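You operate a simulated robot arm through the tools that you are given. There is no shell and no other tool. Be economical: measure what you need, move in short steps, check, and stop when the job is done.

You run a simulated robot arm. Do the job below in one go: nothing can be reset, and whatever is moved stays where it is left.

## Task
We're going away: turn the heater off and shut off the water.
Fine: heat dial off, heater door shut, black valve on the heater and main lever shut.

Only the result counts: the job must be done as asked and must still hold three seconds after the hand-in. Knocking over, shifting, dropping, spilling or breaking anything else fails it.

## Robot
A 6-joint arm with a two-finger parallel gripper, fixed in place. Base frame: the origin is at the foot of the arm, x ahead of it, y to its left, z up. Readings come in cm, degrees, newtons and seconds.
With the tool pointing down near the work surface it reaches from about 28 to 68 cm from the base axis. Its first joint turns from -166.0 to 166.0 degrees. Payload 4.1 kg.
The tool frame sits at the grasp point between the pads (the TCP): z along the fingers, y along the line on which they close. The tips reach 2.3 cm beyond it. The gripper opens to 9.4 cm. The fingers are 3.8 cm wide and 1 cm thick; the gripper's body (5.4 by 9.6 cm) begins 3.9 cm behind the TCP.
Orientation is that of the tool frame in the base frame, as [roll, pitch, yaw] about the fixed x, y, z axes, in that order (R = Rz(yaw) Ry(pitch) Rx(roll)). With the fingers straight down and closing along the base's y, the tool's x points along the base's -x, its y along +y and its z along -z.

## Interface
- The arm moves only by the tool move_arm. Its argument "increments" is one flat list of numbers, 7 for each row, row after row: the shift along the base's x, y, z in m, then the turn, a rotation vector about the base's x, y, z in degrees, then the finger opening in m, from 0 to 0.094. In form: [tx, ty, tz, ax, ay, az, grip, tx, ty, tz, ax, ay, az, grip, ...]. A call has 1 to 10 rows; each row shifts and turns the commanded pose from where the row before left it. Each row takes 0.2 s and may step no farther than 5 cm and 8.6 degrees from the row before; otherwise, or with a gripper value out of range, the whole call is refused. Where a pose cannot be reached the arm comes as near as it can. A force on the tool above 90 N (or 10 N above the force at the start of the call, whichever is more), or a blocked arm, ends the call early, and 0.2 s more pass. Each finger travels about 4.5 cm/s and halts on what it meets, pressing with about 25 N; the grip force reading is that of the motor and also rises with nothing between the fingers. The clock runs only during rows and for 0.2 s after the last one: add rows that do not move to give the fingers time. It gives the time, the measured TCP pose, the force on the tool (base axes), the opening and the grip force at its end, in the units of the frame above (readings bear some noise).
- Cameras (640 x 400 px; columns grow to the right, rows downward): "scene" is fixed at [4.79, 65.18, 130.06]; the picture's right is [-0.85, -0.53, 0.00], its down [-0.15, 0.25, -0.96] and it looks along [0.50, -0.81, -0.29] (base axes); focal length 214 px, centre (320, 200). "wrist" rides on the gripper at [-3.9, 0, -4.4] in the tool frame; the picture's right is [0.00, -1.00, 0.00], its down [0.97, 0.00, -0.24] and it looks along [0.24, 0.00, 0.97] (tool axes); focal length 218 px, centre (320, 200). There is no depth. A picture from a camera that has moved, and an enlarged one, comes with that camera's place and axes in the base frame and with its lens.
- capture(camera): a new picture of that camera. No time passes.
- raise_lower(by): slides the trunk up (or, below 0, down) by that many cm; the arm rides with it, the base frame stays. It gives what a move gives, with no picture.
- enlarge(camera, box): a new picture of the part [left, top, right, bottom] of that camera's present view, enlarged. No time passes.
- finish_job(): hands the job in; it is judged then, once.

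Go step by step. Nothing tells you positions but the pictures and the camera data: compare them with the known pose of the tool, close in by small moves and look again before you grip or let go. The budget is 120 turns and 68 pictures, counting those below and the enlarged ones. Unless the task says otherwise, let go and move clear before handing in, and close with one line.

The tools are called as a command line: name --argument value ..., lists and objects as JSON in quotes. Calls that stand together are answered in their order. move_arm: Moves the arm, as the interface text tells. Its arguments: {"type":"object","properties":{"increments":{"type":"array","items":{"type":"number"}}},"required":["increments"]} The other tools are called the same way: raise_lower (by) slides the trunk up or down; capture (camera) takes a picture; enlarge (camera, box) takes an enlarged picture of a part of a camera's view; finish_job () hands the job in.

At the start:

```text
time: 0.0
ee_pos: [27.96, 10.3, 140.2]
ee_rot: [179.9, 0.0, -179.9]
contact_force: [-0.2, 1.1, 0.0]
finger_gap: 9.42
finger_force: 0.0
trunk travel left (down, up): [-52.5, 6.5]
```

scene: 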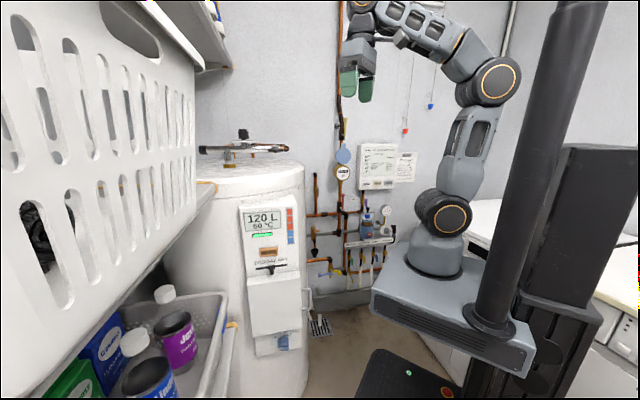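
wrist: 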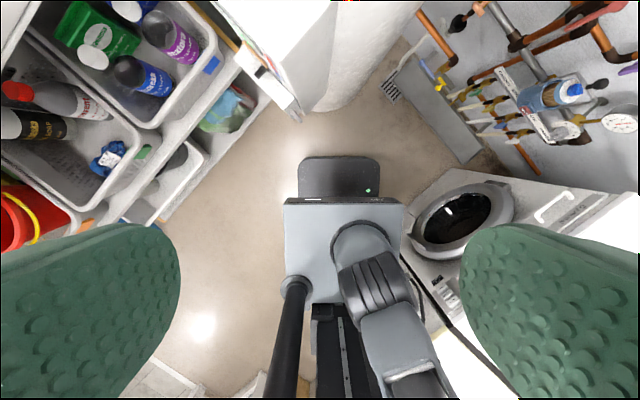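

I see a water heater with a control panel, with valves above it and pipework on the wall behind. I'll look closer at each first.

enlarge --camera "scene" --box '[180, 120, 320, 208]'

enlarge --camera "scene" --box '[210, 190, 350, 370]'

enlarge --camera "scene" --box '[290, 130, 430, 290]'

```text
4.55 times, centred on (250, 164) of scene
camera zoom: at [4.79, 65.18, 130.06], right [-0.85, -0.53, 0.0], down [-0.15, 0.25, -0.96], along [0.5, -0.81, -0.29], focal length 975 px, centre (638, 364)
```

zoom: 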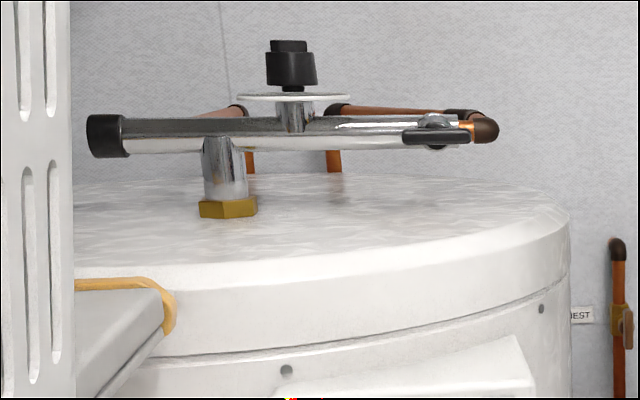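

```text
2.22 times, centred on (280, 280) of scene
camera zoom: at [4.79, 65.18, 130.06], right [-0.85, -0.53, 0.0], down [-0.15, 0.25, -0.96], along [0.5, -0.81, -0.29], focal length 477 px, centre (409, 22)
```

zoom: 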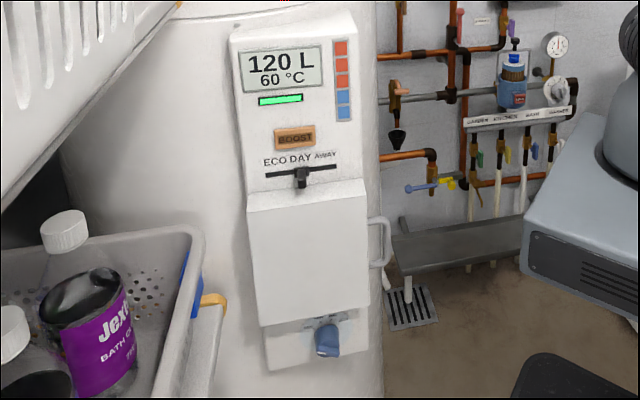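

```text
2.50 times, centred on (360, 210) of scene
camera zoom: at [4.79, 65.18, 130.06], right [-0.85, -0.53, 0.0], down [-0.15, 0.25, -0.96], along [0.5, -0.81, -0.29], focal length 536 px, centre (220, 175)
```

zoom: 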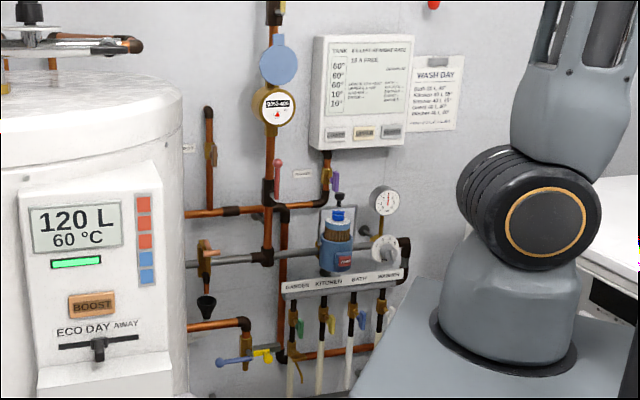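

Most of the controls need to be seen from closer, so I tilt the gripper up to look ahead with the wrist camera.

move_arm --increments '[0, 0, 0, 0, -8.5, 0, 0.03, 0, 0, 0, 0, -8.5, 0, 0.03, 0, 0, 0, 0, -8.5, 0, 0.03, 0, 0, 0, 0, -8.5, 0, 0.03, 0, 0, 0, 0, -8.5, 0, 0.03, 0, 0, 0, 0, -8.5, 0, 0.03]'

capture --camera "wrist"

```text
time: 1.4
ee_pos: [27.94, 10.31, 140.16]
ee_rot: [179.9, 51.1, 179.8]
contact_force: [-0.6, 0.2, -0.1]
finger_gap: 2.99
finger_force: 0.1
trunk travel left (down, up): [-52.5, 6.5]
```

```text
62 pictures are left
camera wrist: at [26.9, 10.3, 146.08], right [0.0, -1.0, 0.0], down [-0.8, 0.0, -0.61], along [0.61, 0.0, -0.8], focal length 218 px, centre (320, 200)
```

wrist: 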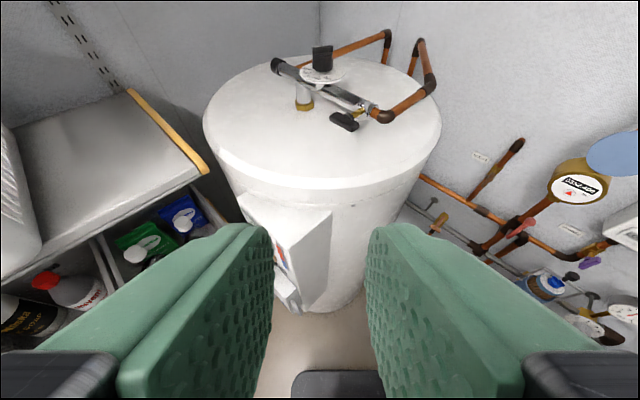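

The heater stands ahead with a black knob on a plate and a black lever on top. I enlarge these and the wall pipework.

enlarge --camera "wrist" --box '[250, 20, 450, 145]'

enlarge --camera "wrist" --box '[400, 120, 640, 370]'

```text
3.20 times, centred on (350, 82) of wrist
camera zoom: at [26.9, 10.3, 146.08], right [0.0, -1.0, 0.0], down [-0.8, 0.0, -0.61], along [0.61, 0.0, -0.8], focal length 698 px, centre (224, 576)
```

zoom: 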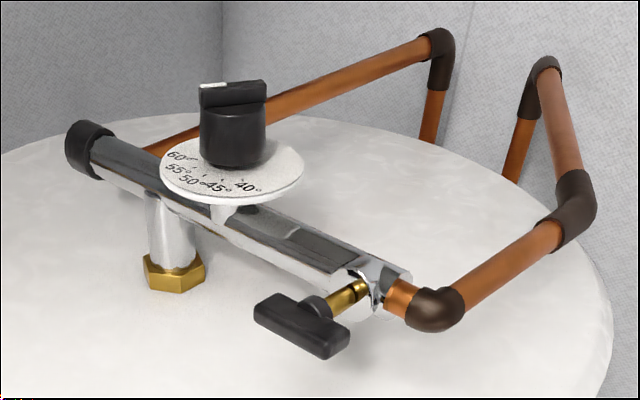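

```text
1.60 times, centred on (520, 245) of wrist
camera zoom: at [26.9, 10.3, 146.08], right [0.0, -1.0, 0.0], down [-0.8, 0.0, -0.61], along [0.61, 0.0, -0.8], focal length 349 px, centre (0, 128)
```

zoom: 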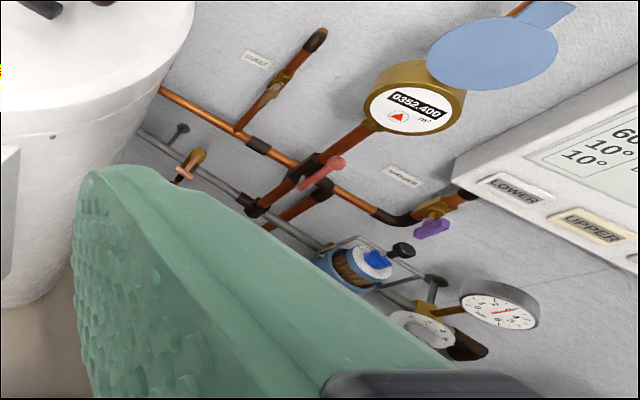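

The black T-handle on top is the heater valve, and the knob above it looks like a mixing thermostat. I point the tool horizontally towards the front panel and go down to look at the door and dial.

move_arm --increments '[0, 0, 0, 0, -8, 0, 0.03, 0, 0, 0, 0, -8, 0, 0.03, 0, 0, 0, 0, -8, 0, 0.03, 0, 0, 0, 0, -8, 0, 0.03, 0, 0.03, 0, 0, 0, -8, 0.03, 0, 0.03, 0, 0, 0, -8, 0.03, 0, 0.03, 0, 0, 0, -8, 0.03]'

raise_lower --by -33

capture --camera "wrist"

```text
time: 3.0
ee_pos: [27.95, 19.55, 140.14]
ee_rot: [179.9, 83.1, 155.7]
contact_force: [-0.4, -0.7, -0.2]
finger_gap: 3.0
finger_force: 0.0
trunk travel left (down, up): [-52.5, 6.5]
```

```text
time: 6.2
ee_pos: [27.9, 19.47, 107.16]
ee_rot: [180.0, 82.9, 156.0]
contact_force: [0.1, -1.1, -0.8]
finger_gap: 3.0
finger_force: 0.0
trunk travel left (down, up): [-19.5, 39.5]
```

```text
59 pictures are left
camera wrist: at [24.35, 20.93, 111.62], right [-0.41, -0.91, 0.0], down [-0.33, 0.15, -0.93], along [0.85, -0.38, -0.36], focal length 218 px, centre (320, 200)
```

wrist: 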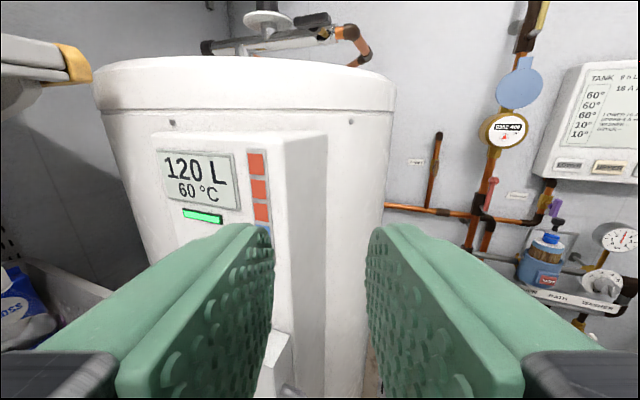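

The panel is partly hidden by my fingers. I open them, read the wall labels, then lower further.

raise_lower --by -14

move_arm --increments '[0, 0.03, 0, 0, 0, -6, 0.094, 0, 0.03, 0, 0, 0, -6, 0.094, 0, 0.0, 0, 0, 0, 0, 0.094, 0, 0, 0, 0, 0, 0, 0.094]'

capture --camera "wrist"

```text
time: 7.9
ee_pos: [27.99, 19.37, 93.28]
ee_rot: [180.0, 83.0, 156.1]
contact_force: [-0.3, 0.8, -0.7]
finger_gap: 3.02
finger_force: 0.0
trunk travel left (down, up): [-5.5, 53.5]
```

```text
time: 8.9
ee_pos: [27.99, 25.41, 93.27]
ee_rot: [-179.9, 82.9, 143.9]
contact_force: [0.3, 0.0, -0.8]
finger_gap: 9.4
finger_force: 0.1
trunk travel left (down, up): [-5.5, 53.5]
```

```text
58 pictures are left
camera wrist: at [24.8, 27.7, 97.57], right [-0.59, -0.81, 0.0], down [-0.29, 0.21, -0.93], along [0.76, -0.55, -0.36], focal length 218 px, centre (320, 200)
```

wrist: 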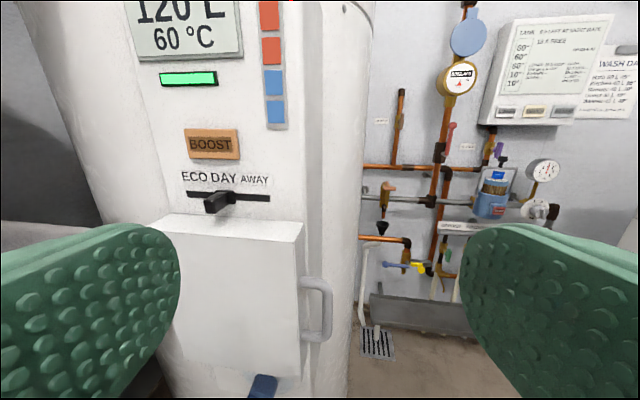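

Now the door box and handle are visible; I zoom in on them and on the wall valves.

enlarge --camera "wrist" --box '[130, 170, 350, 400]'

enlarge --camera "wrist" --box '[350, 80, 570, 300]'

```text
1.74 times, centred on (240, 285) of wrist
camera zoom: at [24.8, 27.7, 97.57], right [-0.59, -0.81, 0.0], down [-0.29, 0.21, -0.93], along [0.76, -0.55, -0.36], focal length 380 px, centre (459, 52)
```

zoom: 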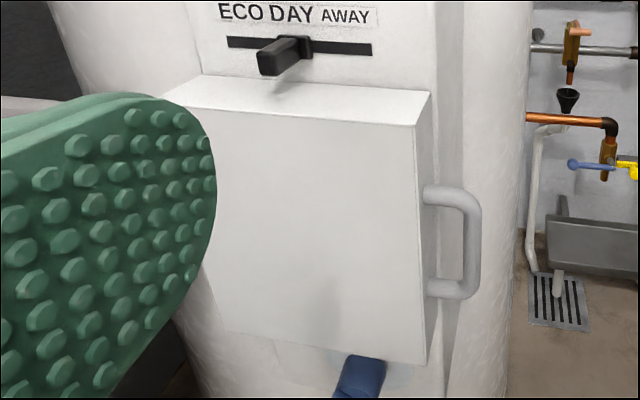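

```text
1.82 times, centred on (460, 190) of wrist
camera zoom: at [24.8, 27.7, 97.57], right [-0.59, -0.81, 0.0], down [-0.29, 0.21, -0.93], along [0.76, -0.55, -0.36], focal length 397 px, centre (66, 218)
```

zoom: 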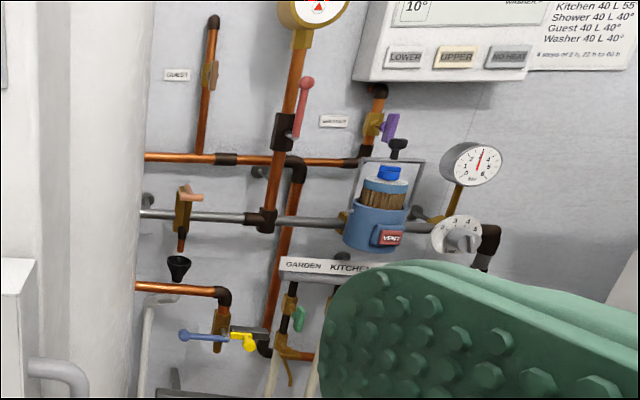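

The door box is about 16 cm wide, facing the front-left, with its handle at roughly (38, 17, 78). I check the blue knob below the door and what is next to it.

enlarge --camera "scene" --box '[240, 265, 320, 365]'

raise_lower --by -5.4

```text
4.00 times, centred on (280, 315) of scene
camera zoom: at [4.79, 65.18, 130.06], right [-0.85, -0.53, 0.0], down [-0.15, 0.25, -0.96], along [0.5, -0.81, -0.29], focal length 858 px, centre (480, -260)
```

zoom: 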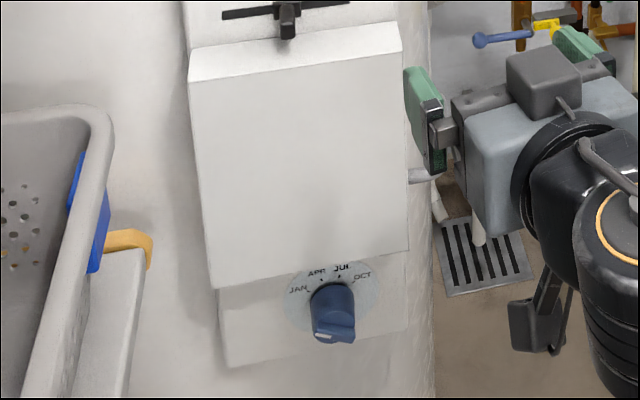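

```text
time: 9.9
ee_pos: [27.96, 25.51, 87.79]
ee_rot: [179.9, 83.0, 144.1]
contact_force: [0.1, -0.2, -0.9]
finger_gap: 9.43
finger_force: 0.1
trunk travel left (down, up): [-0.1, 58.9]
```

The dial below is a month dial, so the heat dial must be behind the door. I square up the gripper in front of the door handle and look again.

move_arm --increments '[0.005, 0.0, -0.03, -4.1, -5.7, 0, 0.094, 0.005, 0.0, -0.03, 0, 0, -6.2, 0.094, 0.01, 0.008, -0.032, 0, 0, -6.2, 0.094, 0, 0, 0, 0, 0, 0, 0.094]'

capture --camera "wrist"

```text
time: 10.9
ee_pos: [32.39, 25.27, 77.99]
ee_rot: [143.3, 90.0, 95.1]
contact_force: [0.4, -0.5, 0.4]
finger_gap: 9.41
finger_force: 0.1
out of reach, approached as far as the arm can: row 2, 3
trunk travel left (down, up): [-0.1, 58.9]
```

```text
54 pictures are left
camera wrist: at [29.47, 28.45, 81.87], right [-0.75, -0.67, 0.0], down [-0.16, 0.18, -0.97], along [0.65, -0.72, -0.24], focal length 218 px, centre (320, 200)
```

wrist: 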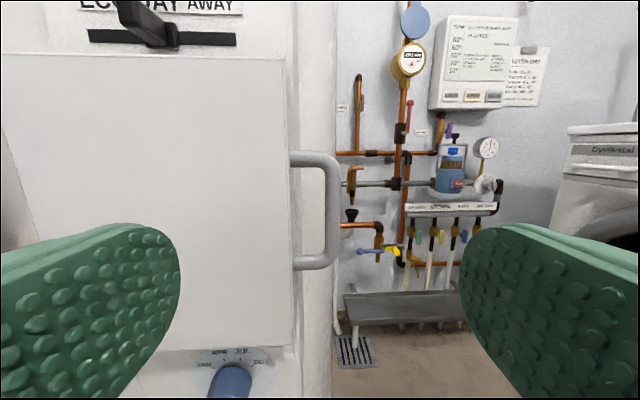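

The handle bar is just right of my centre line, with a gap of about 2.3 cm to the door's side. I narrow the fingers and come closer.

move_arm --increments '[-0.006, -0.0053, -0.004, 0, 0, 0, 0.024, 0, 0, 0, 0, 0, 0, 0.024, 0, 0, 0, 0, 0, 0, 0.024, 0.0166, -0.0187, 0, 0, 0, 0, 0.024, 0.0166, -0.0187, 0, 0, 0, 0, 0.024, 0, 0, 0, 0, 0, 0, 0.024]'

capture --camera "wrist"

```text
time: 12.3
ee_pos: [35.11, 21.11, 77.48]
ee_rot: [45.0, 89.9, -3.2]
contact_force: [0.4, -0.1, 0.3]
finger_gap: 2.41
finger_force: 0.0
trunk travel left (down, up): [-0.1, 58.9]
```

```text
53 pictures are left
camera wrist: at [32.14, 24.23, 81.48], right [-0.75, -0.66, 0.0], down [-0.16, 0.18, -0.97], along [0.65, -0.73, -0.24], focal length 218 px, centre (320, 200)
```

wrist: 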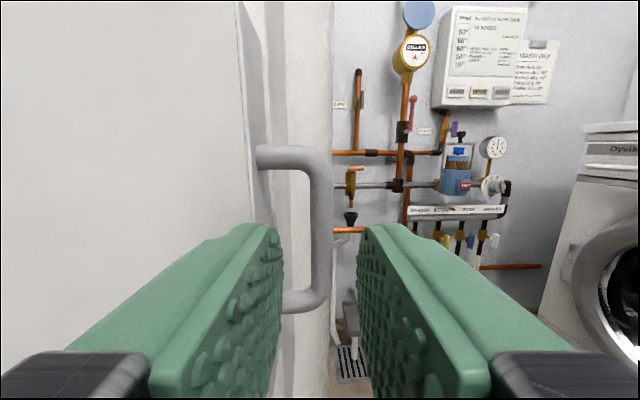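

The bar is centred between the fingers. I advance about 6 cm so it lies between the pads, then check.

move_arm --increments '[0.0133, -0.015, 0, 0, 0, 0, 0.024, 0.0133, -0.015, 0, 0, 0, 0, 0.024, 0.0133, -0.015, -0.003, 0, 0, 0, 0.024, 0, 0, 0, 0, 0, 0, 0.024]'

capture --camera "wrist"

```text
time: 13.3
ee_pos: [39.1, 16.46, 77.37]
ee_rot: [39.3, 89.9, -9.2]
contact_force: [0.4, -0.1, 0.3]
finger_gap: 2.42
finger_force: 0.1
trunk travel left (down, up): [-0.1, 58.9]
```

```text
52 pictures are left
camera wrist: at [36.16, 19.72, 81.12], right [-0.75, -0.66, 0.0], down [-0.16, 0.18, -0.97], along [0.64, -0.73, -0.24], focal length 218 px, centre (320, 200)
```

wrist: 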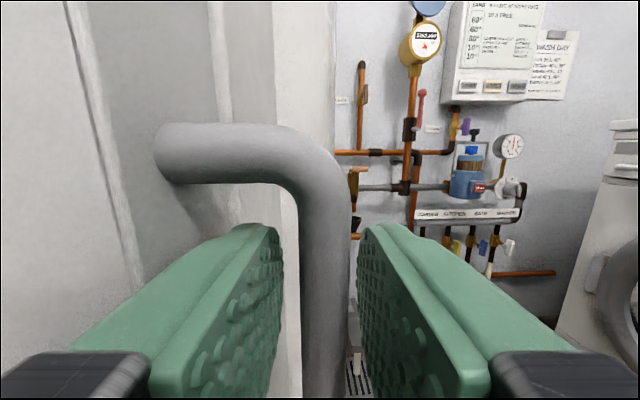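

The bar lies between the pads near the TCP. I close on it.

move_arm --increments '[0, 0, 0, 0, 0, 0, 0.005, 0, 0, 0, 0, 0, 0, 0.005, 0, 0, 0, 0, 0, 0, 0.005]'

```text
time: 14.1
ee_pos: [39.05, 16.53, 77.23]
ee_rot: [-62.9, 89.9, -111.3]
contact_force: [0.0, -0.1, 4.1]
finger_gap: 1.17
finger_force: 45.1
trunk travel left (down, up): [-0.1, 58.9]
```

Grip is firm. I pull the door on an arc, assuming a hinge on its left side, two small steps first.

move_arm --increments '[-0.0053, 0.0087, 0, 0, 0, -3, 0.005, -0.0053, 0.0087, 0, 0, 0, -3, 0.005, -0.0088, 0.0184, 0, 0, 0, -6, 0.005]'

capture --camera "wrist"

enlarge --camera "scene" --box '[200, 200, 340, 380]'

```text
time: 14.9
ee_pos: [37.05, 19.84, 77.32]
ee_rot: [108.4, 90.0, 48.0]
contact_force: [-26.5, -11.2, 0.4]
finger_gap: 1.2
finger_force: 45.2
trunk travel left (down, up): [-0.1, 58.9]
```

```text
51 pictures are left
camera wrist: at [34.9, 23.62, 81.12], right [-0.87, -0.49, 0.0], down [-0.12, 0.21, -0.97], along [0.48, -0.84, -0.24], focal length 218 px, centre (320, 200)
```

wrist: 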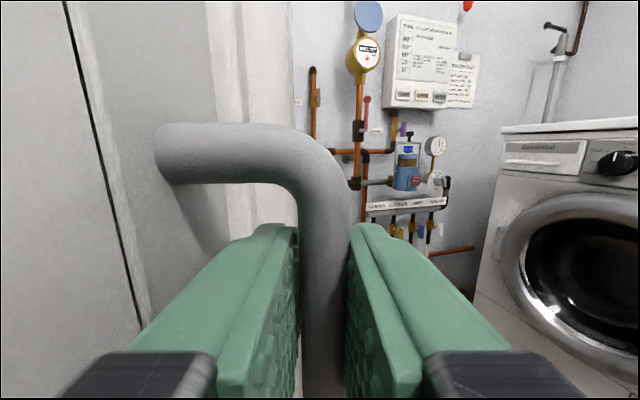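

```text
2.22 times, centred on (270, 290) of scene
camera zoom: at [4.79, 65.18, 130.06], right [-0.85, -0.53, 0.0], down [-0.15, 0.25, -0.96], along [0.5, -0.81, -0.29], focal length 477 px, centre (431, 0)
```

zoom: 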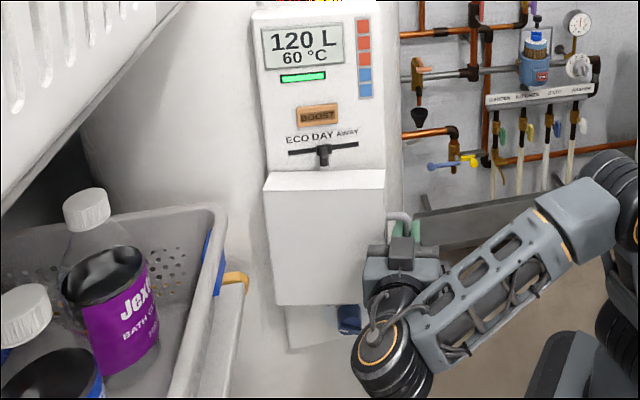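

The door is swinging open; a sideways load suggests my arc is slightly too tight, so I correct outwards and continue.

move_arm --increments '[-0.0113, 0.016, 0, 0, 0, -6, 0.005, -0.0071, 0.019, 0, 0, 0, -6, 0.005]'

```text
time: 15.3
ee_pos: [38.56, 17.42, 76.92]
ee_rot: [107.8, 89.2, 41.8]
contact_force: [-60.3, -40.3, 20.6]
finger_gap: 1.51
finger_force: 31.7
out of reach, approached as far as the arm can: row 1, 2
trunk travel left (down, up): [-0.1, 58.9]
stopped in row 2: the force on the tool passed its limit (the readings are from after the stop); the commanded pose is now the measured one
```

The arm hit its reach limit and the tool shifted back; I look at the current state before doing anything else.

capture --camera "wrist"

capture --camera "scene"

```text
49 pictures are left
camera wrist: at [36.81, 21.42, 80.91], right [-0.91, -0.41, -0.01], down [-0.09, 0.23, -0.97], along [0.4, -0.89, -0.24], focal length 218 px, centre (320, 200)
```

wrist: 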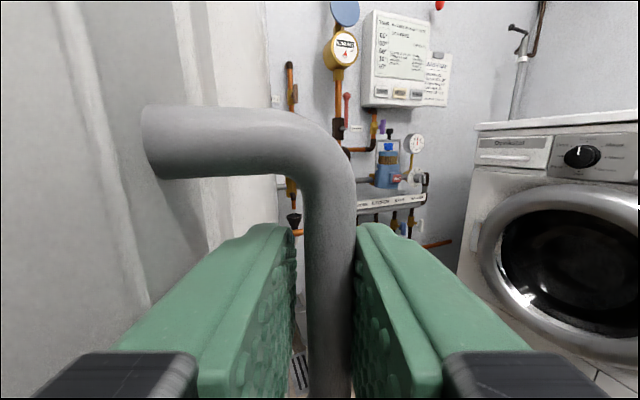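

```text
48 pictures are left
```

scene: 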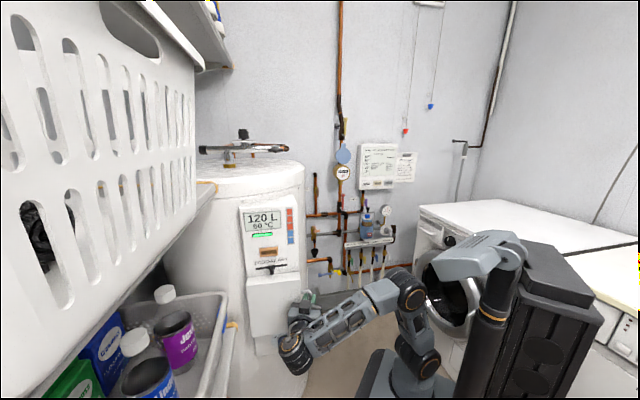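

The level wrist pose is near the arm's limit here. I let go of the handle, turn back a little and back off, then will come again from above at a slant.

move_arm --increments '[0, 0, 0, 0, 0, 0, 0.026, 0, 0, 0, 0, 0, 0, 0.026, 0, 0, 0, 0, 0, 6, 0.026, 0, 0, 0, 0, 0, 6, 0.026]'

capture --camera "wrist"

```text
time: 16.3
ee_pos: [38.56, 18.16, 76.97]
ee_rot: [62.7, 89.0, 8.1]
contact_force: [-47.5, -26.7, 20.6]
finger_gap: 2.08
finger_force: 0.1
trunk travel left (down, up): [-0.1, 58.9]
```

```text
47 pictures are left
camera wrist: at [35.9, 21.61, 80.79], right [-0.81, -0.58, -0.01], down [-0.12, 0.2, -0.97], along [0.57, -0.79, -0.23], focal length 218 px, centre (320, 200)
```

wrist: 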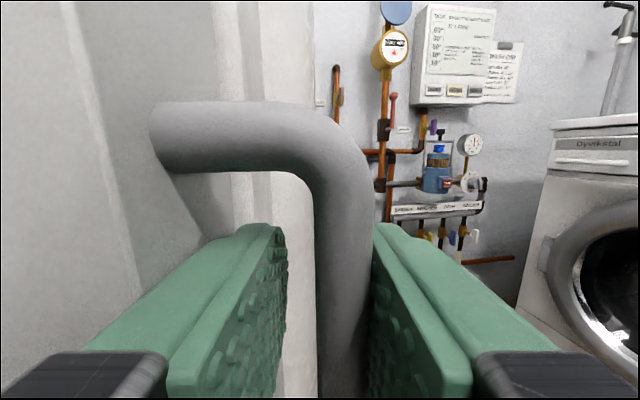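

The bar presses on the right finger; I shift right to relieve it, then back straight out.

move_arm --increments '[-0.004, -0.0035, 0, 0, 0, 0, 0.026, 0, 0, 0, 0, 0, 0, 0.026]'

```text
time: 16.9
ee_pos: [38.43, 17.95, 76.52]
ee_rot: [78.7, 89.5, 24.7]
contact_force: [-8.7, -3.9, 2.1]
finger_gap: 2.2
finger_force: 0.0
trunk travel left (down, up): [-0.1, 58.9]
```

move_arm --increments '[-0.0012, -0.001, 0, 0, 0, 0, 0.024, -0.0117, 0.0162, 0, 0, 0, 0, 0.024, -0.0117, 0.0162, 0, 0, 0, 0, 0.024, -0.0117, 0.0162, 0, 0, 0, 0, 0.024, 0, 0, 0, 0, 0, 0, 0.024]'

capture --camera "wrist"

```text
time: 18.1
ee_pos: [34.92, 22.66, 76.6]
ee_rot: [80.7, 89.5, 26.8]
contact_force: [0.7, 1.0, -0.8]
finger_gap: 2.43
finger_force: 0.0
trunk travel left (down, up): [-0.1, 58.9]
```

```text
46 pictures are left
camera wrist: at [32.28, 26.21, 80.43], right [-0.81, -0.59, -0.01], down [-0.13, 0.2, -0.97], along [0.57, -0.78, -0.24], focal length 218 px, centre (320, 200)
```

wrist: 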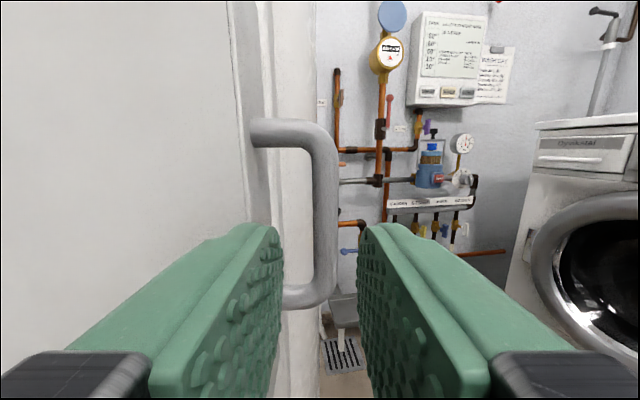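

Free of the handle. I back off, tilt the tool down about 40° and raise the trunk for a comfortable arm posture.

move_arm --increments '[-0.0117, 0.0162, 0.02, 0, 0, 0, 0.024, -0.0117, 0.0162, 0.02, 6.5, 4.7, 0, 0.024, 0, 0, 0.02, 6.5, 4.7, 0, 0.024, 0, 0, 0.02, 6.5, 4.7, 0, 0.024, 0, 0, 0, 6.5, 4.7, 0, 0.024, 0, 0, 0, 6.5, 4.7, 0, 0.024]'

raise_lower --by 22

```text
time: 19.5
ee_pos: [34.62, 24.88, 83.98]
ee_rot: [179.5, 49.7, 125.3]
contact_force: [-0.6, -0.6, -0.5]
finger_gap: 2.41
finger_force: 0.0
out of reach, approached as far as the arm can: row 1, 2
trunk travel left (down, up): [-0.1, 58.9]
```

```text
time: 21.8
ee_pos: [34.64, 24.8, 105.94]
ee_rot: [179.3, 50.0, 125.1]
contact_force: [0.0, 0.4, 0.5]
finger_gap: 2.4
finger_force: 0.0
trunk travel left (down, up): [-22.1, 36.9]
```

move_arm --increments '[0, 0, -0.045, 0, 0, 0, 0.024, 0, 0, -0.045, 0, 0, 0, 0.024, 0, 0, -0.045, 0, 0, 0, 0.024, 0.0, -0.01, -0.04, 0, 0, 0, 0.024, 0.008, -0.018, -0.035, 0, 0, 0, 0.024, 0, 0, -0.0, 0, 0, 0, 0.024]'

capture --camera "wrist"

```text
time: 23.2
ee_pos: [35.46, 21.95, 84.96]
ee_rot: [179.3, 49.9, 125.2]
contact_force: [-0.6, 0.0, 0.5]
finger_gap: 2.39
finger_force: 0.0
trunk travel left (down, up): [-22.1, 36.9]
```

```text
45 pictures are left
camera wrist: at [34.82, 22.67, 90.72], right [-0.81, -0.58, -0.01], down [-0.47, 0.66, -0.59], along [0.35, -0.47, -0.81], focal length 218 px, centre (320, 200)
```

wrist: 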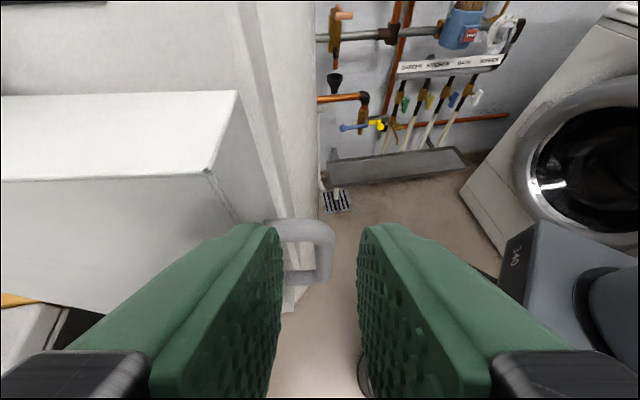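

The handle is straight ahead. I flatten the tilt a bit so a finger fits through the loop, lining up 8 cm back.

move_arm --increments '[-0.003, 0.002, -0.018, -4.9, -3.5, 0, 0.024, -0.003, 0.002, -0.018, -4.9, -3.5, 0, 0.024, 0, 0, 0, 0, 0, 0, 0.024]'

capture --camera "wrist"

```text
time: 24.0
ee_pos: [34.83, 22.49, 81.33]
ee_rot: [179.1, 62.1, 125.0]
contact_force: [1.1, -1.2, -0.1]
finger_gap: 2.4
finger_force: 0.1
trunk travel left (down, up): [-22.1, 36.9]
```

```text
44 pictures are left
camera wrist: at [33.61, 24.05, 86.84], right [-0.81, -0.58, -0.01], down [-0.39, 0.54, -0.75], along [0.44, -0.6, -0.67], focal length 218 px, centre (320, 200)
```

wrist: 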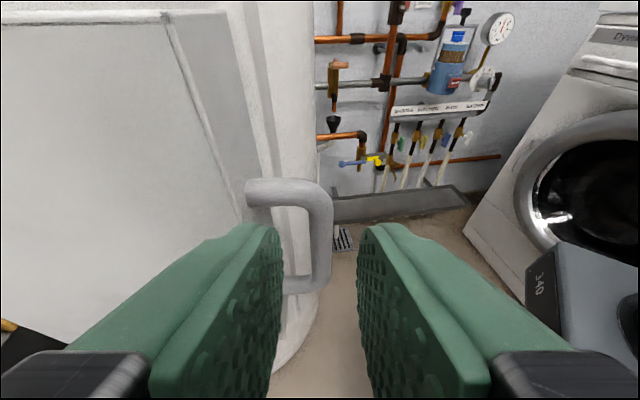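

move_arm --increments '[0.0096, -0.0137, -0.0089, 0, 0, 0, 0.024, 0.0096, -0.0137, -0.0089, 0, 0, 0, 0.024, 0.0096, -0.0137, -0.0089, 0, 0, 0, 0.024, 0.0096, -0.0137, -0.0089, 0, 0, 0, 0.024, 0, 0, 0, 0, 0, 0, 0.024]'

capture --camera "wrist"

```text
time: 25.2
ee_pos: [38.75, 16.82, 77.75]
ee_rot: [179.3, 62.0, 125.0]
contact_force: [0.4, 0.3, -0.3]
finger_gap: 2.42
finger_force: 0.0
trunk travel left (down, up): [-22.1, 36.9]
```

```text
43 pictures are left
camera wrist: at [37.48, 18.43, 83.28], right [-0.81, -0.58, -0.01], down [-0.39, 0.54, -0.74], along [0.44, -0.6, -0.67], focal length 218 px, centre (320, 200)
```

wrist: 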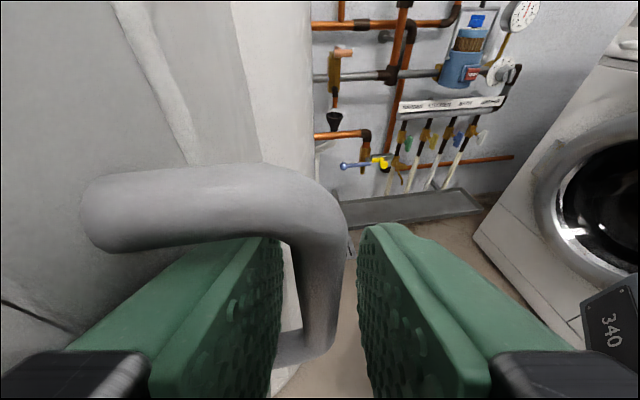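

The bar is between the pads. I close and pull along the corrected arc.

move_arm --increments '[0, 0, 0, 0, 0, 0, 0.005, 0, 0, 0, 0, 0, 0, 0.005, 0, 0, 0, 0, 0, 0, 0.005, -0.0119, 0.0166, 0, 0, 0, -2, 0.005, -0.0101, 0.0178, 0, 0, 0, -3, 0.005]'

```text
time: 26.4
ee_pos: [36.76, 20.45, 77.84]
ee_rot: [179.0, 62.0, 120.1]
contact_force: [27.7, 13.1, 10.4]
finger_gap: 1.2
finger_force: 45.1
trunk travel left (down, up): [-22.1, 36.9]
```

move_arm --increments '[-0.0056, 0.0212, 0, 0, 0, -4, 0.005, -0.0054, 0.0198, 0, 0, 0, -4, 0.005]'

capture --camera "scene"

```text
time: 27.0
ee_pos: [35.47, 24.43, 77.8]
ee_rot: [179.2, 62.1, 112.0]
contact_force: [15.2, 3.2, 14.6]
finger_gap: 1.21
finger_force: 44.9
trunk travel left (down, up): [-22.1, 36.9]
```

```text
42 pictures are left
```

scene: 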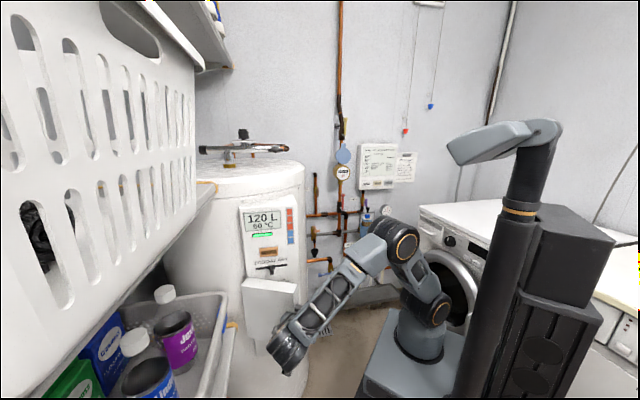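

The door is about 25° open and follows well. I continue along the arc.

move_arm --increments '[-0.0022, 0.0207, 0, 0, 0, -5, 0.005, -0.0012, 0.0209, 0, 0, 0, -5, 0.005, 0.0011, 0.0209, 0, 0, 0, -5, 0.005]'

```text
time: 27.8
ee_pos: [35.2, 30.59, 77.69]
ee_rot: [179.2, 62.0, 96.9]
contact_force: [9.4, -0.9, 9.6]
finger_gap: 1.2
finger_force: 45.1
trunk travel left (down, up): [-22.1, 36.9]
```

move_arm --increments '[0.0035, 0.0207, 0, 0, 0, -5, 0.005, 0.0055, 0.0202, 0, 0, 0, -5, 0.005]'

capture --camera "scene"

capture --camera "wrist"

```text
time: 28.4
ee_pos: [35.53, 31.81, 76.44]
ee_rot: [177.8, 61.7, 85.7]
contact_force: [12.7, -2.1, 59.6]
finger_gap: 1.32
finger_force: 44.8
out of reach, approached as far as the arm can: row 2
trunk travel left (down, up): [-22.1, 36.9]
```

```text
41 pictures are left
```

scene: 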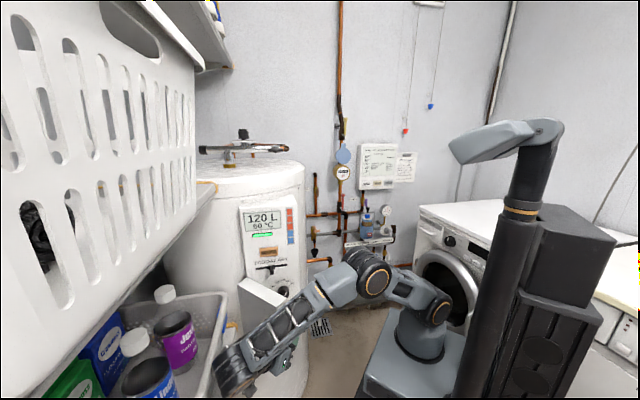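

```text
40 pictures are left
camera wrist: at [35.45, 33.86, 81.93], right [-1.0, 0.04, -0.02], down [0.04, 0.67, -0.74], along [-0.02, -0.74, -0.67], focal length 218 px, centre (320, 200)
```

wrist: 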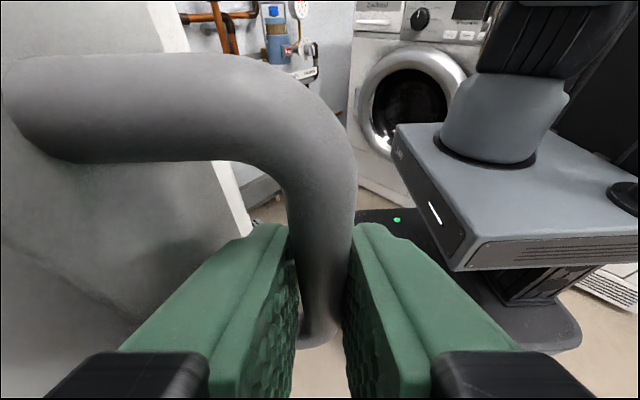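

The door is about 55° open and the arm is near its limit. I release, turn back a little and withdraw.

move_arm --increments '[0, 0, 0.002, 0, 0, 0, 0.026, 0, 0, 0.003, 0, 0, 4, 0.026, 0, 0, 0, 0, 0, 4, 0.026, 0, 0, 0, 0, 0, 0, 0.026]'

capture --camera "wrist"

```text
time: 29.4
ee_pos: [35.43, 32.03, 76.27]
ee_rot: [179.3, 61.9, 95.1]
contact_force: [0.7, 0.0, 0.5]
finger_gap: 2.59
finger_force: 0.1
trunk travel left (down, up): [-22.1, 36.9]
```

```text
39 pictures are left
camera wrist: at [35.15, 34.01, 81.75], right [-0.99, -0.1, -0.01], down [-0.06, 0.66, -0.74], along [0.08, -0.74, -0.67], focal length 218 px, centre (320, 200)
```

wrist: 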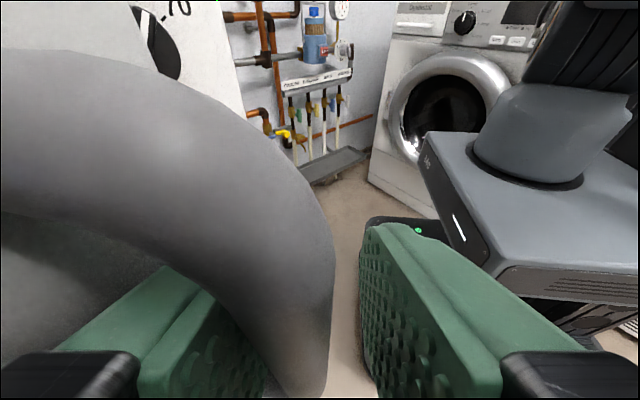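

The door has drifted further open on its own and a black dial appears behind it. I withdraw the fingers backwards out of the loop.

move_arm --increments '[-0.001, 0.013, 0.007, 0, 0, 0, 0.026, -0.001, 0.013, 0.007, 0, 0, 0, 0.026]'

capture --camera "wrist"

```text
time: 30.0
ee_pos: [35.24, 33.98, 77.3]
ee_rot: [179.2, 62.0, 94.9]
contact_force: [-0.1, -0.2, -0.9]
finger_gap: 2.6
finger_force: 0.1
out of reach, approached as far as the arm can: row 2
trunk travel left (down, up): [-22.1, 36.9]
```

```text
38 pictures are left
camera wrist: at [35.01, 35.97, 82.8], right [-0.99, -0.1, -0.01], down [-0.06, 0.66, -0.74], along [0.08, -0.74, -0.67], focal length 218 px, centre (320, 200)
```

wrist: 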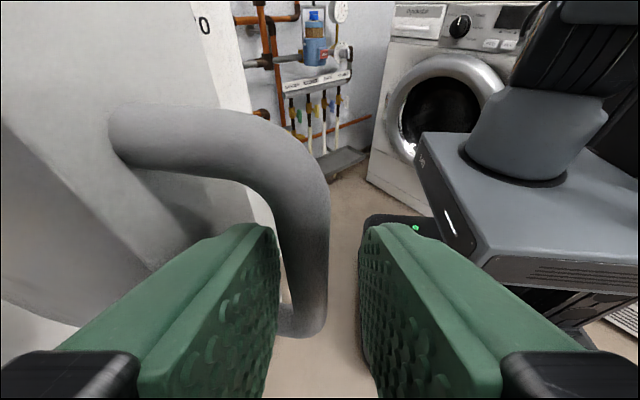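

move_arm --increments '[0, 0.006, 0.004, 7.5, 0.8, 0, 0.026, 0, 0.012, 0.006, 0, 0, 0, 0.026, 0, 0.01, 0.006, 4, 0.4, 0, 0.026]'

capture --camera "wrist"

```text
time: 30.8
ee_pos: [35.22, 36.83, 78.96]
ee_rot: [179.4, 50.4, 95.3]
contact_force: [0.1, -0.1, -0.7]
finger_gap: 2.63
finger_force: 0.0
trunk travel left (down, up): [-22.1, 36.9]
```

```text
37 pictures are left
camera wrist: at [35.12, 37.62, 84.69], right [-1.0, -0.1, -0.01], down [-0.08, 0.8, -0.59], along [0.06, -0.59, -0.8], focal length 218 px, centre (320, 200)
```

wrist: 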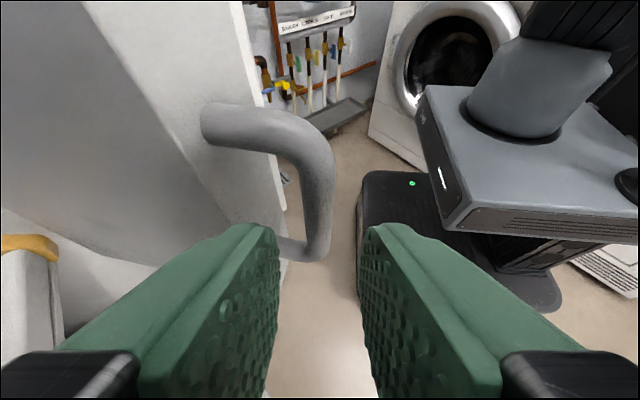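

The fingers are out of the loop. I rise and move back to look at the opened compartment.

move_arm --increments '[0, 0.01, 0.045, 0, 0, 0, 0.03, 0, 0, 0.045, 0, 0, 0, 0.03, -0.01, -0.02, 0.03, 0, 0, 6, 0.03, -0.02, -0.03, 0, 0, 0, 8, 0.03, -0.02, -0.03, 0, 0, 0, 8, 0.03, -0.01, -0.02, 0, 0, 0, 8, 0.03]'

capture --camera "wrist"

enlarge --camera "scene" --box '[220, 230, 340, 380]'

```text
time: 32.2
ee_pos: [28.68, 24.42, 87.7]
ee_rot: [179.4, 50.5, 125.5]
contact_force: [-0.4, -0.2, 0.6]
finger_gap: 3.0
finger_force: 0.1
out of reach, approached as far as the arm can: row 1, 2
trunk travel left (down, up): [-22.1, 36.9]
```

```text
36 pictures are left
camera wrist: at [28.11, 25.05, 93.51], right [-0.81, -0.58, -0.01], down [-0.47, 0.65, -0.6], along [0.35, -0.48, -0.8], focal length 218 px, centre (320, 200)
```

wrist: 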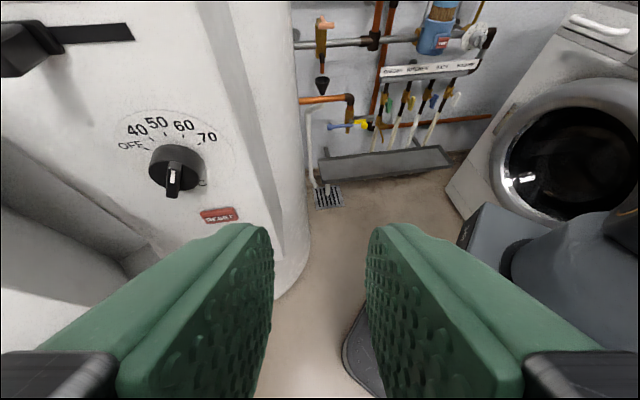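

```text
2.67 times, centred on (280, 305) of scene
camera zoom: at [4.79, 65.18, 130.06], right [-0.85, -0.53, 0.0], down [-0.15, 0.25, -0.96], along [0.5, -0.81, -0.29], focal length 572 px, centre (427, -80)
```

zoom: 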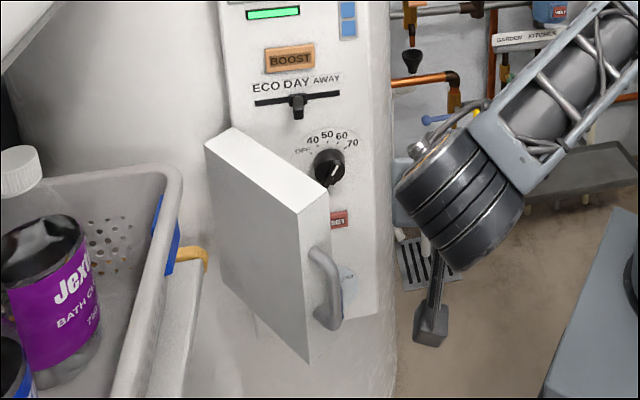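

The dial with OFF–70 marks is exposed and reachable. I zoom in to see the pointer.

enlarge --camera "wrist" --box '[100, 90, 260, 240]'

enlarge --camera "scene" --box '[270, 270, 305, 305]'

```text
2.67 times, centred on (180, 165) of wrist
camera zoom: at [28.11, 25.05, 93.51], right [-0.81, -0.58, -0.01], down [-0.47, 0.65, -0.6], along [0.35, -0.48, -0.8], focal length 582 px, centre (693, 293)
```

zoom: 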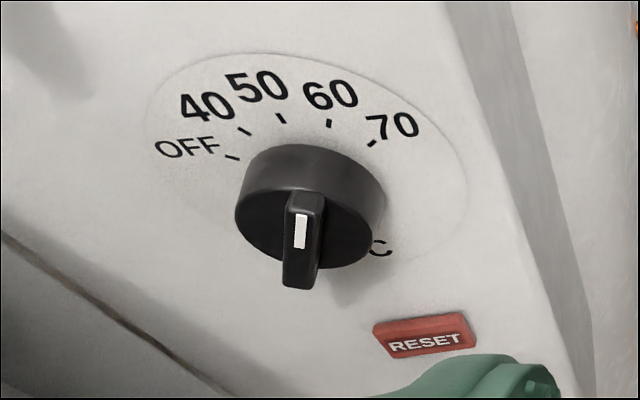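

```text
11.43 times, centred on (288, 288) of scene
camera zoom: at [4.79, 65.18, 130.06], right [-0.85, -0.53, 0.0], down [-0.15, 0.25, -0.96], along [0.5, -0.81, -0.29], focal length 2451 px, centre (691, -800)
```

zoom: 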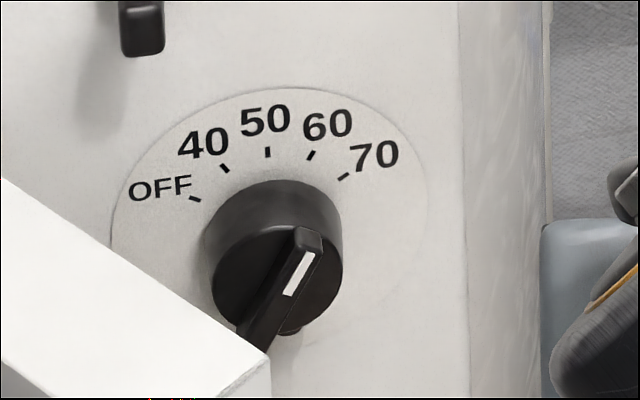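

The dial is at about (47.5, 20.5, 79), set to 60, and must turn about 90° counter-clockwise to OFF. First the door must open wider, so I set the tool vertical with closed fingers and push it from inside.

move_arm --increments '[0, 0, 0.02, 6.8, 4.9, 0, 0, 0, 0, 0.02, 6.8, 4.9, 0, 0, 0.01, 0.01, 0.02, 6.8, 4.9, 0, 0, 0.01, 0.01, 0, 6.8, 4.9, 0, 0, 0.02, 0.02, 0, 6.8, 4.9, 0, 0, 0.018, 0.02, 0, 6.8, 4.9, 0, 0, 0, 0, 0, 0, 0, 0, 0]'

capture --camera "wrist"

```text
time: 33.8
ee_pos: [34.63, 30.32, 93.84]
ee_rot: [179.9, 0.1, 125.5]
contact_force: [0.5, 0.0, 0.0]
finger_gap: 0.0
finger_force: 24.9
trunk travel left (down, up): [-22.1, 36.9]
```

```text
32 pictures are left
camera wrist: at [36.76, 27.14, 98.2], right [-0.81, -0.58, 0.0], down [-0.56, 0.79, 0.24], along [-0.14, 0.2, -0.97], focal length 218 px, centre (320, 200)
```

wrist: 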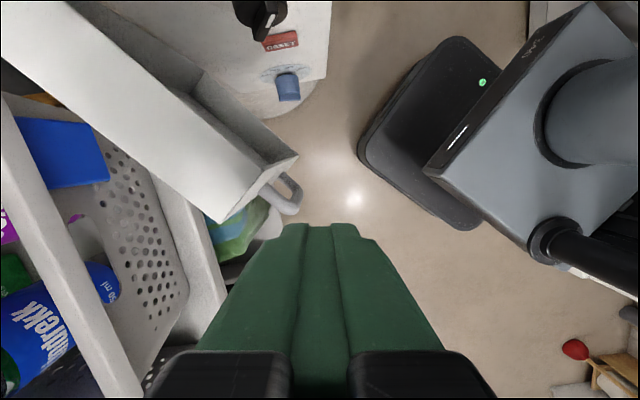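

From here the door shows as about 58° open. I go over to its inner side, lower the fingertips to just below its top edge, and push it open to about 100°.

move_arm --increments '[0.015, -0.035, 0, 0, 0, 0, 0, 0.014, -0.035, 0, 0, 0, 0, 0, 0, 0, -0.04, 0, 0, 0, 0, 0, 0, -0.038, 0, 0, 0, 0, 0, 0, -0.024, 0, 0, 0, 0, 0, 0, 0, 0, 0, 0, 0]'

capture --camera "wrist"

```text
time: 35.2
ee_pos: [37.42, 23.52, 83.6]
ee_rot: [179.9, 0.2, 125.4]
contact_force: [-0.3, 0.9, -0.3]
finger_gap: 0.01
finger_force: 24.9
trunk travel left (down, up): [-22.1, 36.9]
```

```text
31 pictures are left
camera wrist: at [39.7, 20.24, 87.99], right [-0.81, -0.58, 0.0], down [-0.56, 0.79, 0.24], along [-0.14, 0.19, -0.97], focal length 218 px, centre (320, 200)
```

wrist: 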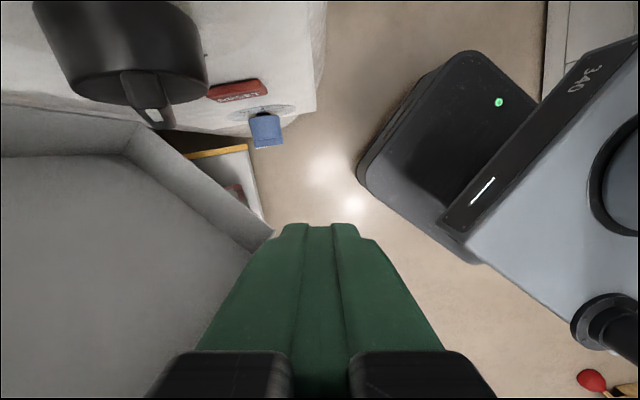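

The finger is just inside the hollow door's free edge. I push along the arc.

move_arm --increments '[0.004, 0.018, 0, 0, 0, 0, 0, 0.004, 0.018, 0, 0, 0, 0, 0, 0.004, 0.018, 0, 0, 0, 0, 0, 0.005, 0.018, 0, 0, 0, 0, 0, 0.006, 0.018, 0, 0, 0, 0, 0, 0.007, 0.018, 0, 0, 0, 0, 0, 0.008, 0.018, 0, 0, 0, 0, 0, 0.008, 0.016, 0, 0, 0, 0, 0]'

capture --camera "wrist"

enlarge --camera "scene" --box '[200, 230, 340, 390]'

```text
time: 37.0
ee_pos: [41.99, 37.63, 83.65]
ee_rot: [179.9, 0.3, 125.4]
contact_force: [-0.4, 0.0, -0.5]
finger_gap: 0.02
finger_force: 25.5
trunk travel left (down, up): [-22.1, 36.9]
```

```text
30 pictures are left
camera wrist: at [44.23, 34.37, 88.0], right [-0.82, -0.58, 0.0], down [-0.56, 0.79, 0.24], along [-0.14, 0.19, -0.97], focal length 218 px, centre (320, 200)
```

wrist: 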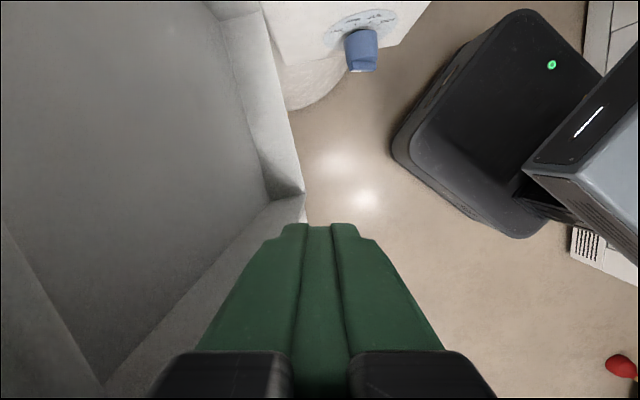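

```text
2.50 times, centred on (270, 310) of scene
camera zoom: at [4.79, 65.18, 130.06], right [-0.85, -0.53, 0.0], down [-0.15, 0.25, -0.96], along [0.5, -0.81, -0.29], focal length 536 px, centre (445, -75)
```

zoom: 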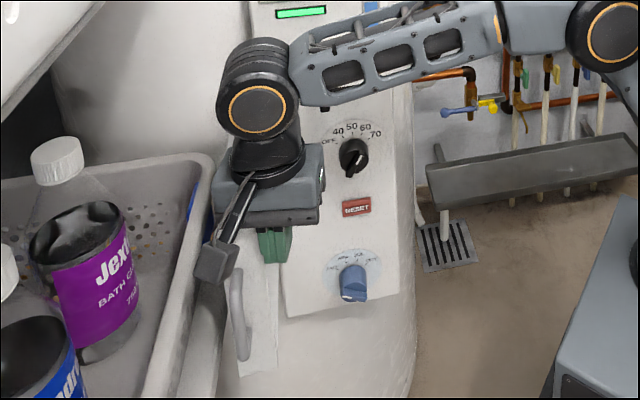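

The door now stands about 95–100° open and the dial is free. I lift off, tilt the tool back to a slant and move in front of the dial.

move_arm --increments '[-0.008, -0.006, 0.03, 0, 0, 0, 0, -0.008, -0.006, 0.045, 0, 0, 0, 0, -0.015, -0.035, 0, -6.5, -4.6, 0, 0, -0.015, -0.035, 0, -6.5, -4.6, 0, 0, -0.005, -0.035, 0, -6.5, -4.6, 0, 0, 0.01, -0.02, 0, -6.5, -4.6, 0, 0, 0.01, 0.005, -0.025, -6.5, -4.6, 0, 0, 0, 0, -0.025, 0, 0, 6.5, 0, 0, 0, 0, 0, 0, 0, 0]'

capture --camera "wrist"

```text
time: 39.0
ee_pos: [39.03, 24.38, 86.14]
ee_rot: [180.0, 39.9, 132.0]
contact_force: [0.1, -0.3, -0.5]
finger_gap: 0.0
finger_force: 25.3
trunk travel left (down, up): [-22.1, 36.9]
```

```text
28 pictures are left
camera wrist: at [39.06, 24.26, 91.97], right [-0.74, -0.67, 0.0], down [-0.6, 0.67, -0.44], along [0.3, -0.33, -0.9], focal length 218 px, centre (320, 200)
```

wrist: 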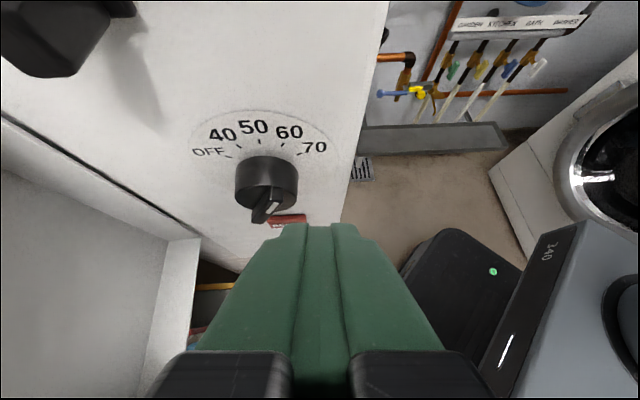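

The dial's axis is near r-line (46, 22, 79.6). I flatten the tilt and come in on the right of the pointer ridge, ready to push its upper end left.

move_arm --increments '[0, 0, -0.013, -5.4, -4.9, 0, 0, 0, 0, -0.013, -5.4, -4.9, 0, 0, 0, 0, -0.013, -5.4, -4.9, 0, 0, 0.0145, -0.016, 0, 0, 0, 0, 0, 0, 0, 0, 0, 0, 0, 0]'

capture --camera "wrist"

```text
time: 40.2
ee_pos: [40.32, 22.72, 82.31]
ee_rot: [179.9, 61.9, 131.7]
contact_force: [-0.5, -0.3, -0.1]
finger_gap: 0.01
finger_force: 25.2
trunk travel left (down, up): [-22.1, 36.9]
```

```text
27 pictures are left
camera wrist: at [39.01, 24.22, 87.73], right [-0.74, -0.67, 0.0], down [-0.45, 0.5, -0.74], along [0.5, -0.55, -0.67], focal length 218 px, centre (320, 200)
```

wrist: 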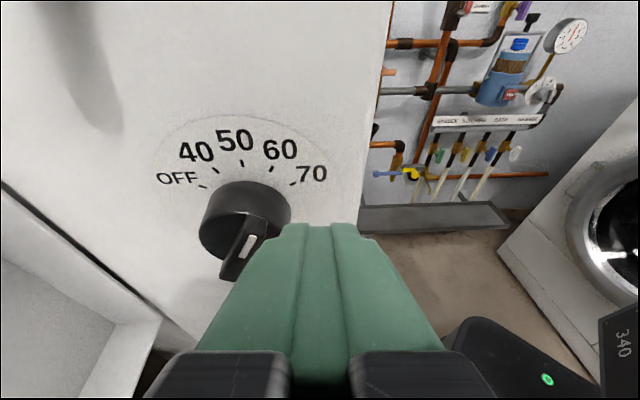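

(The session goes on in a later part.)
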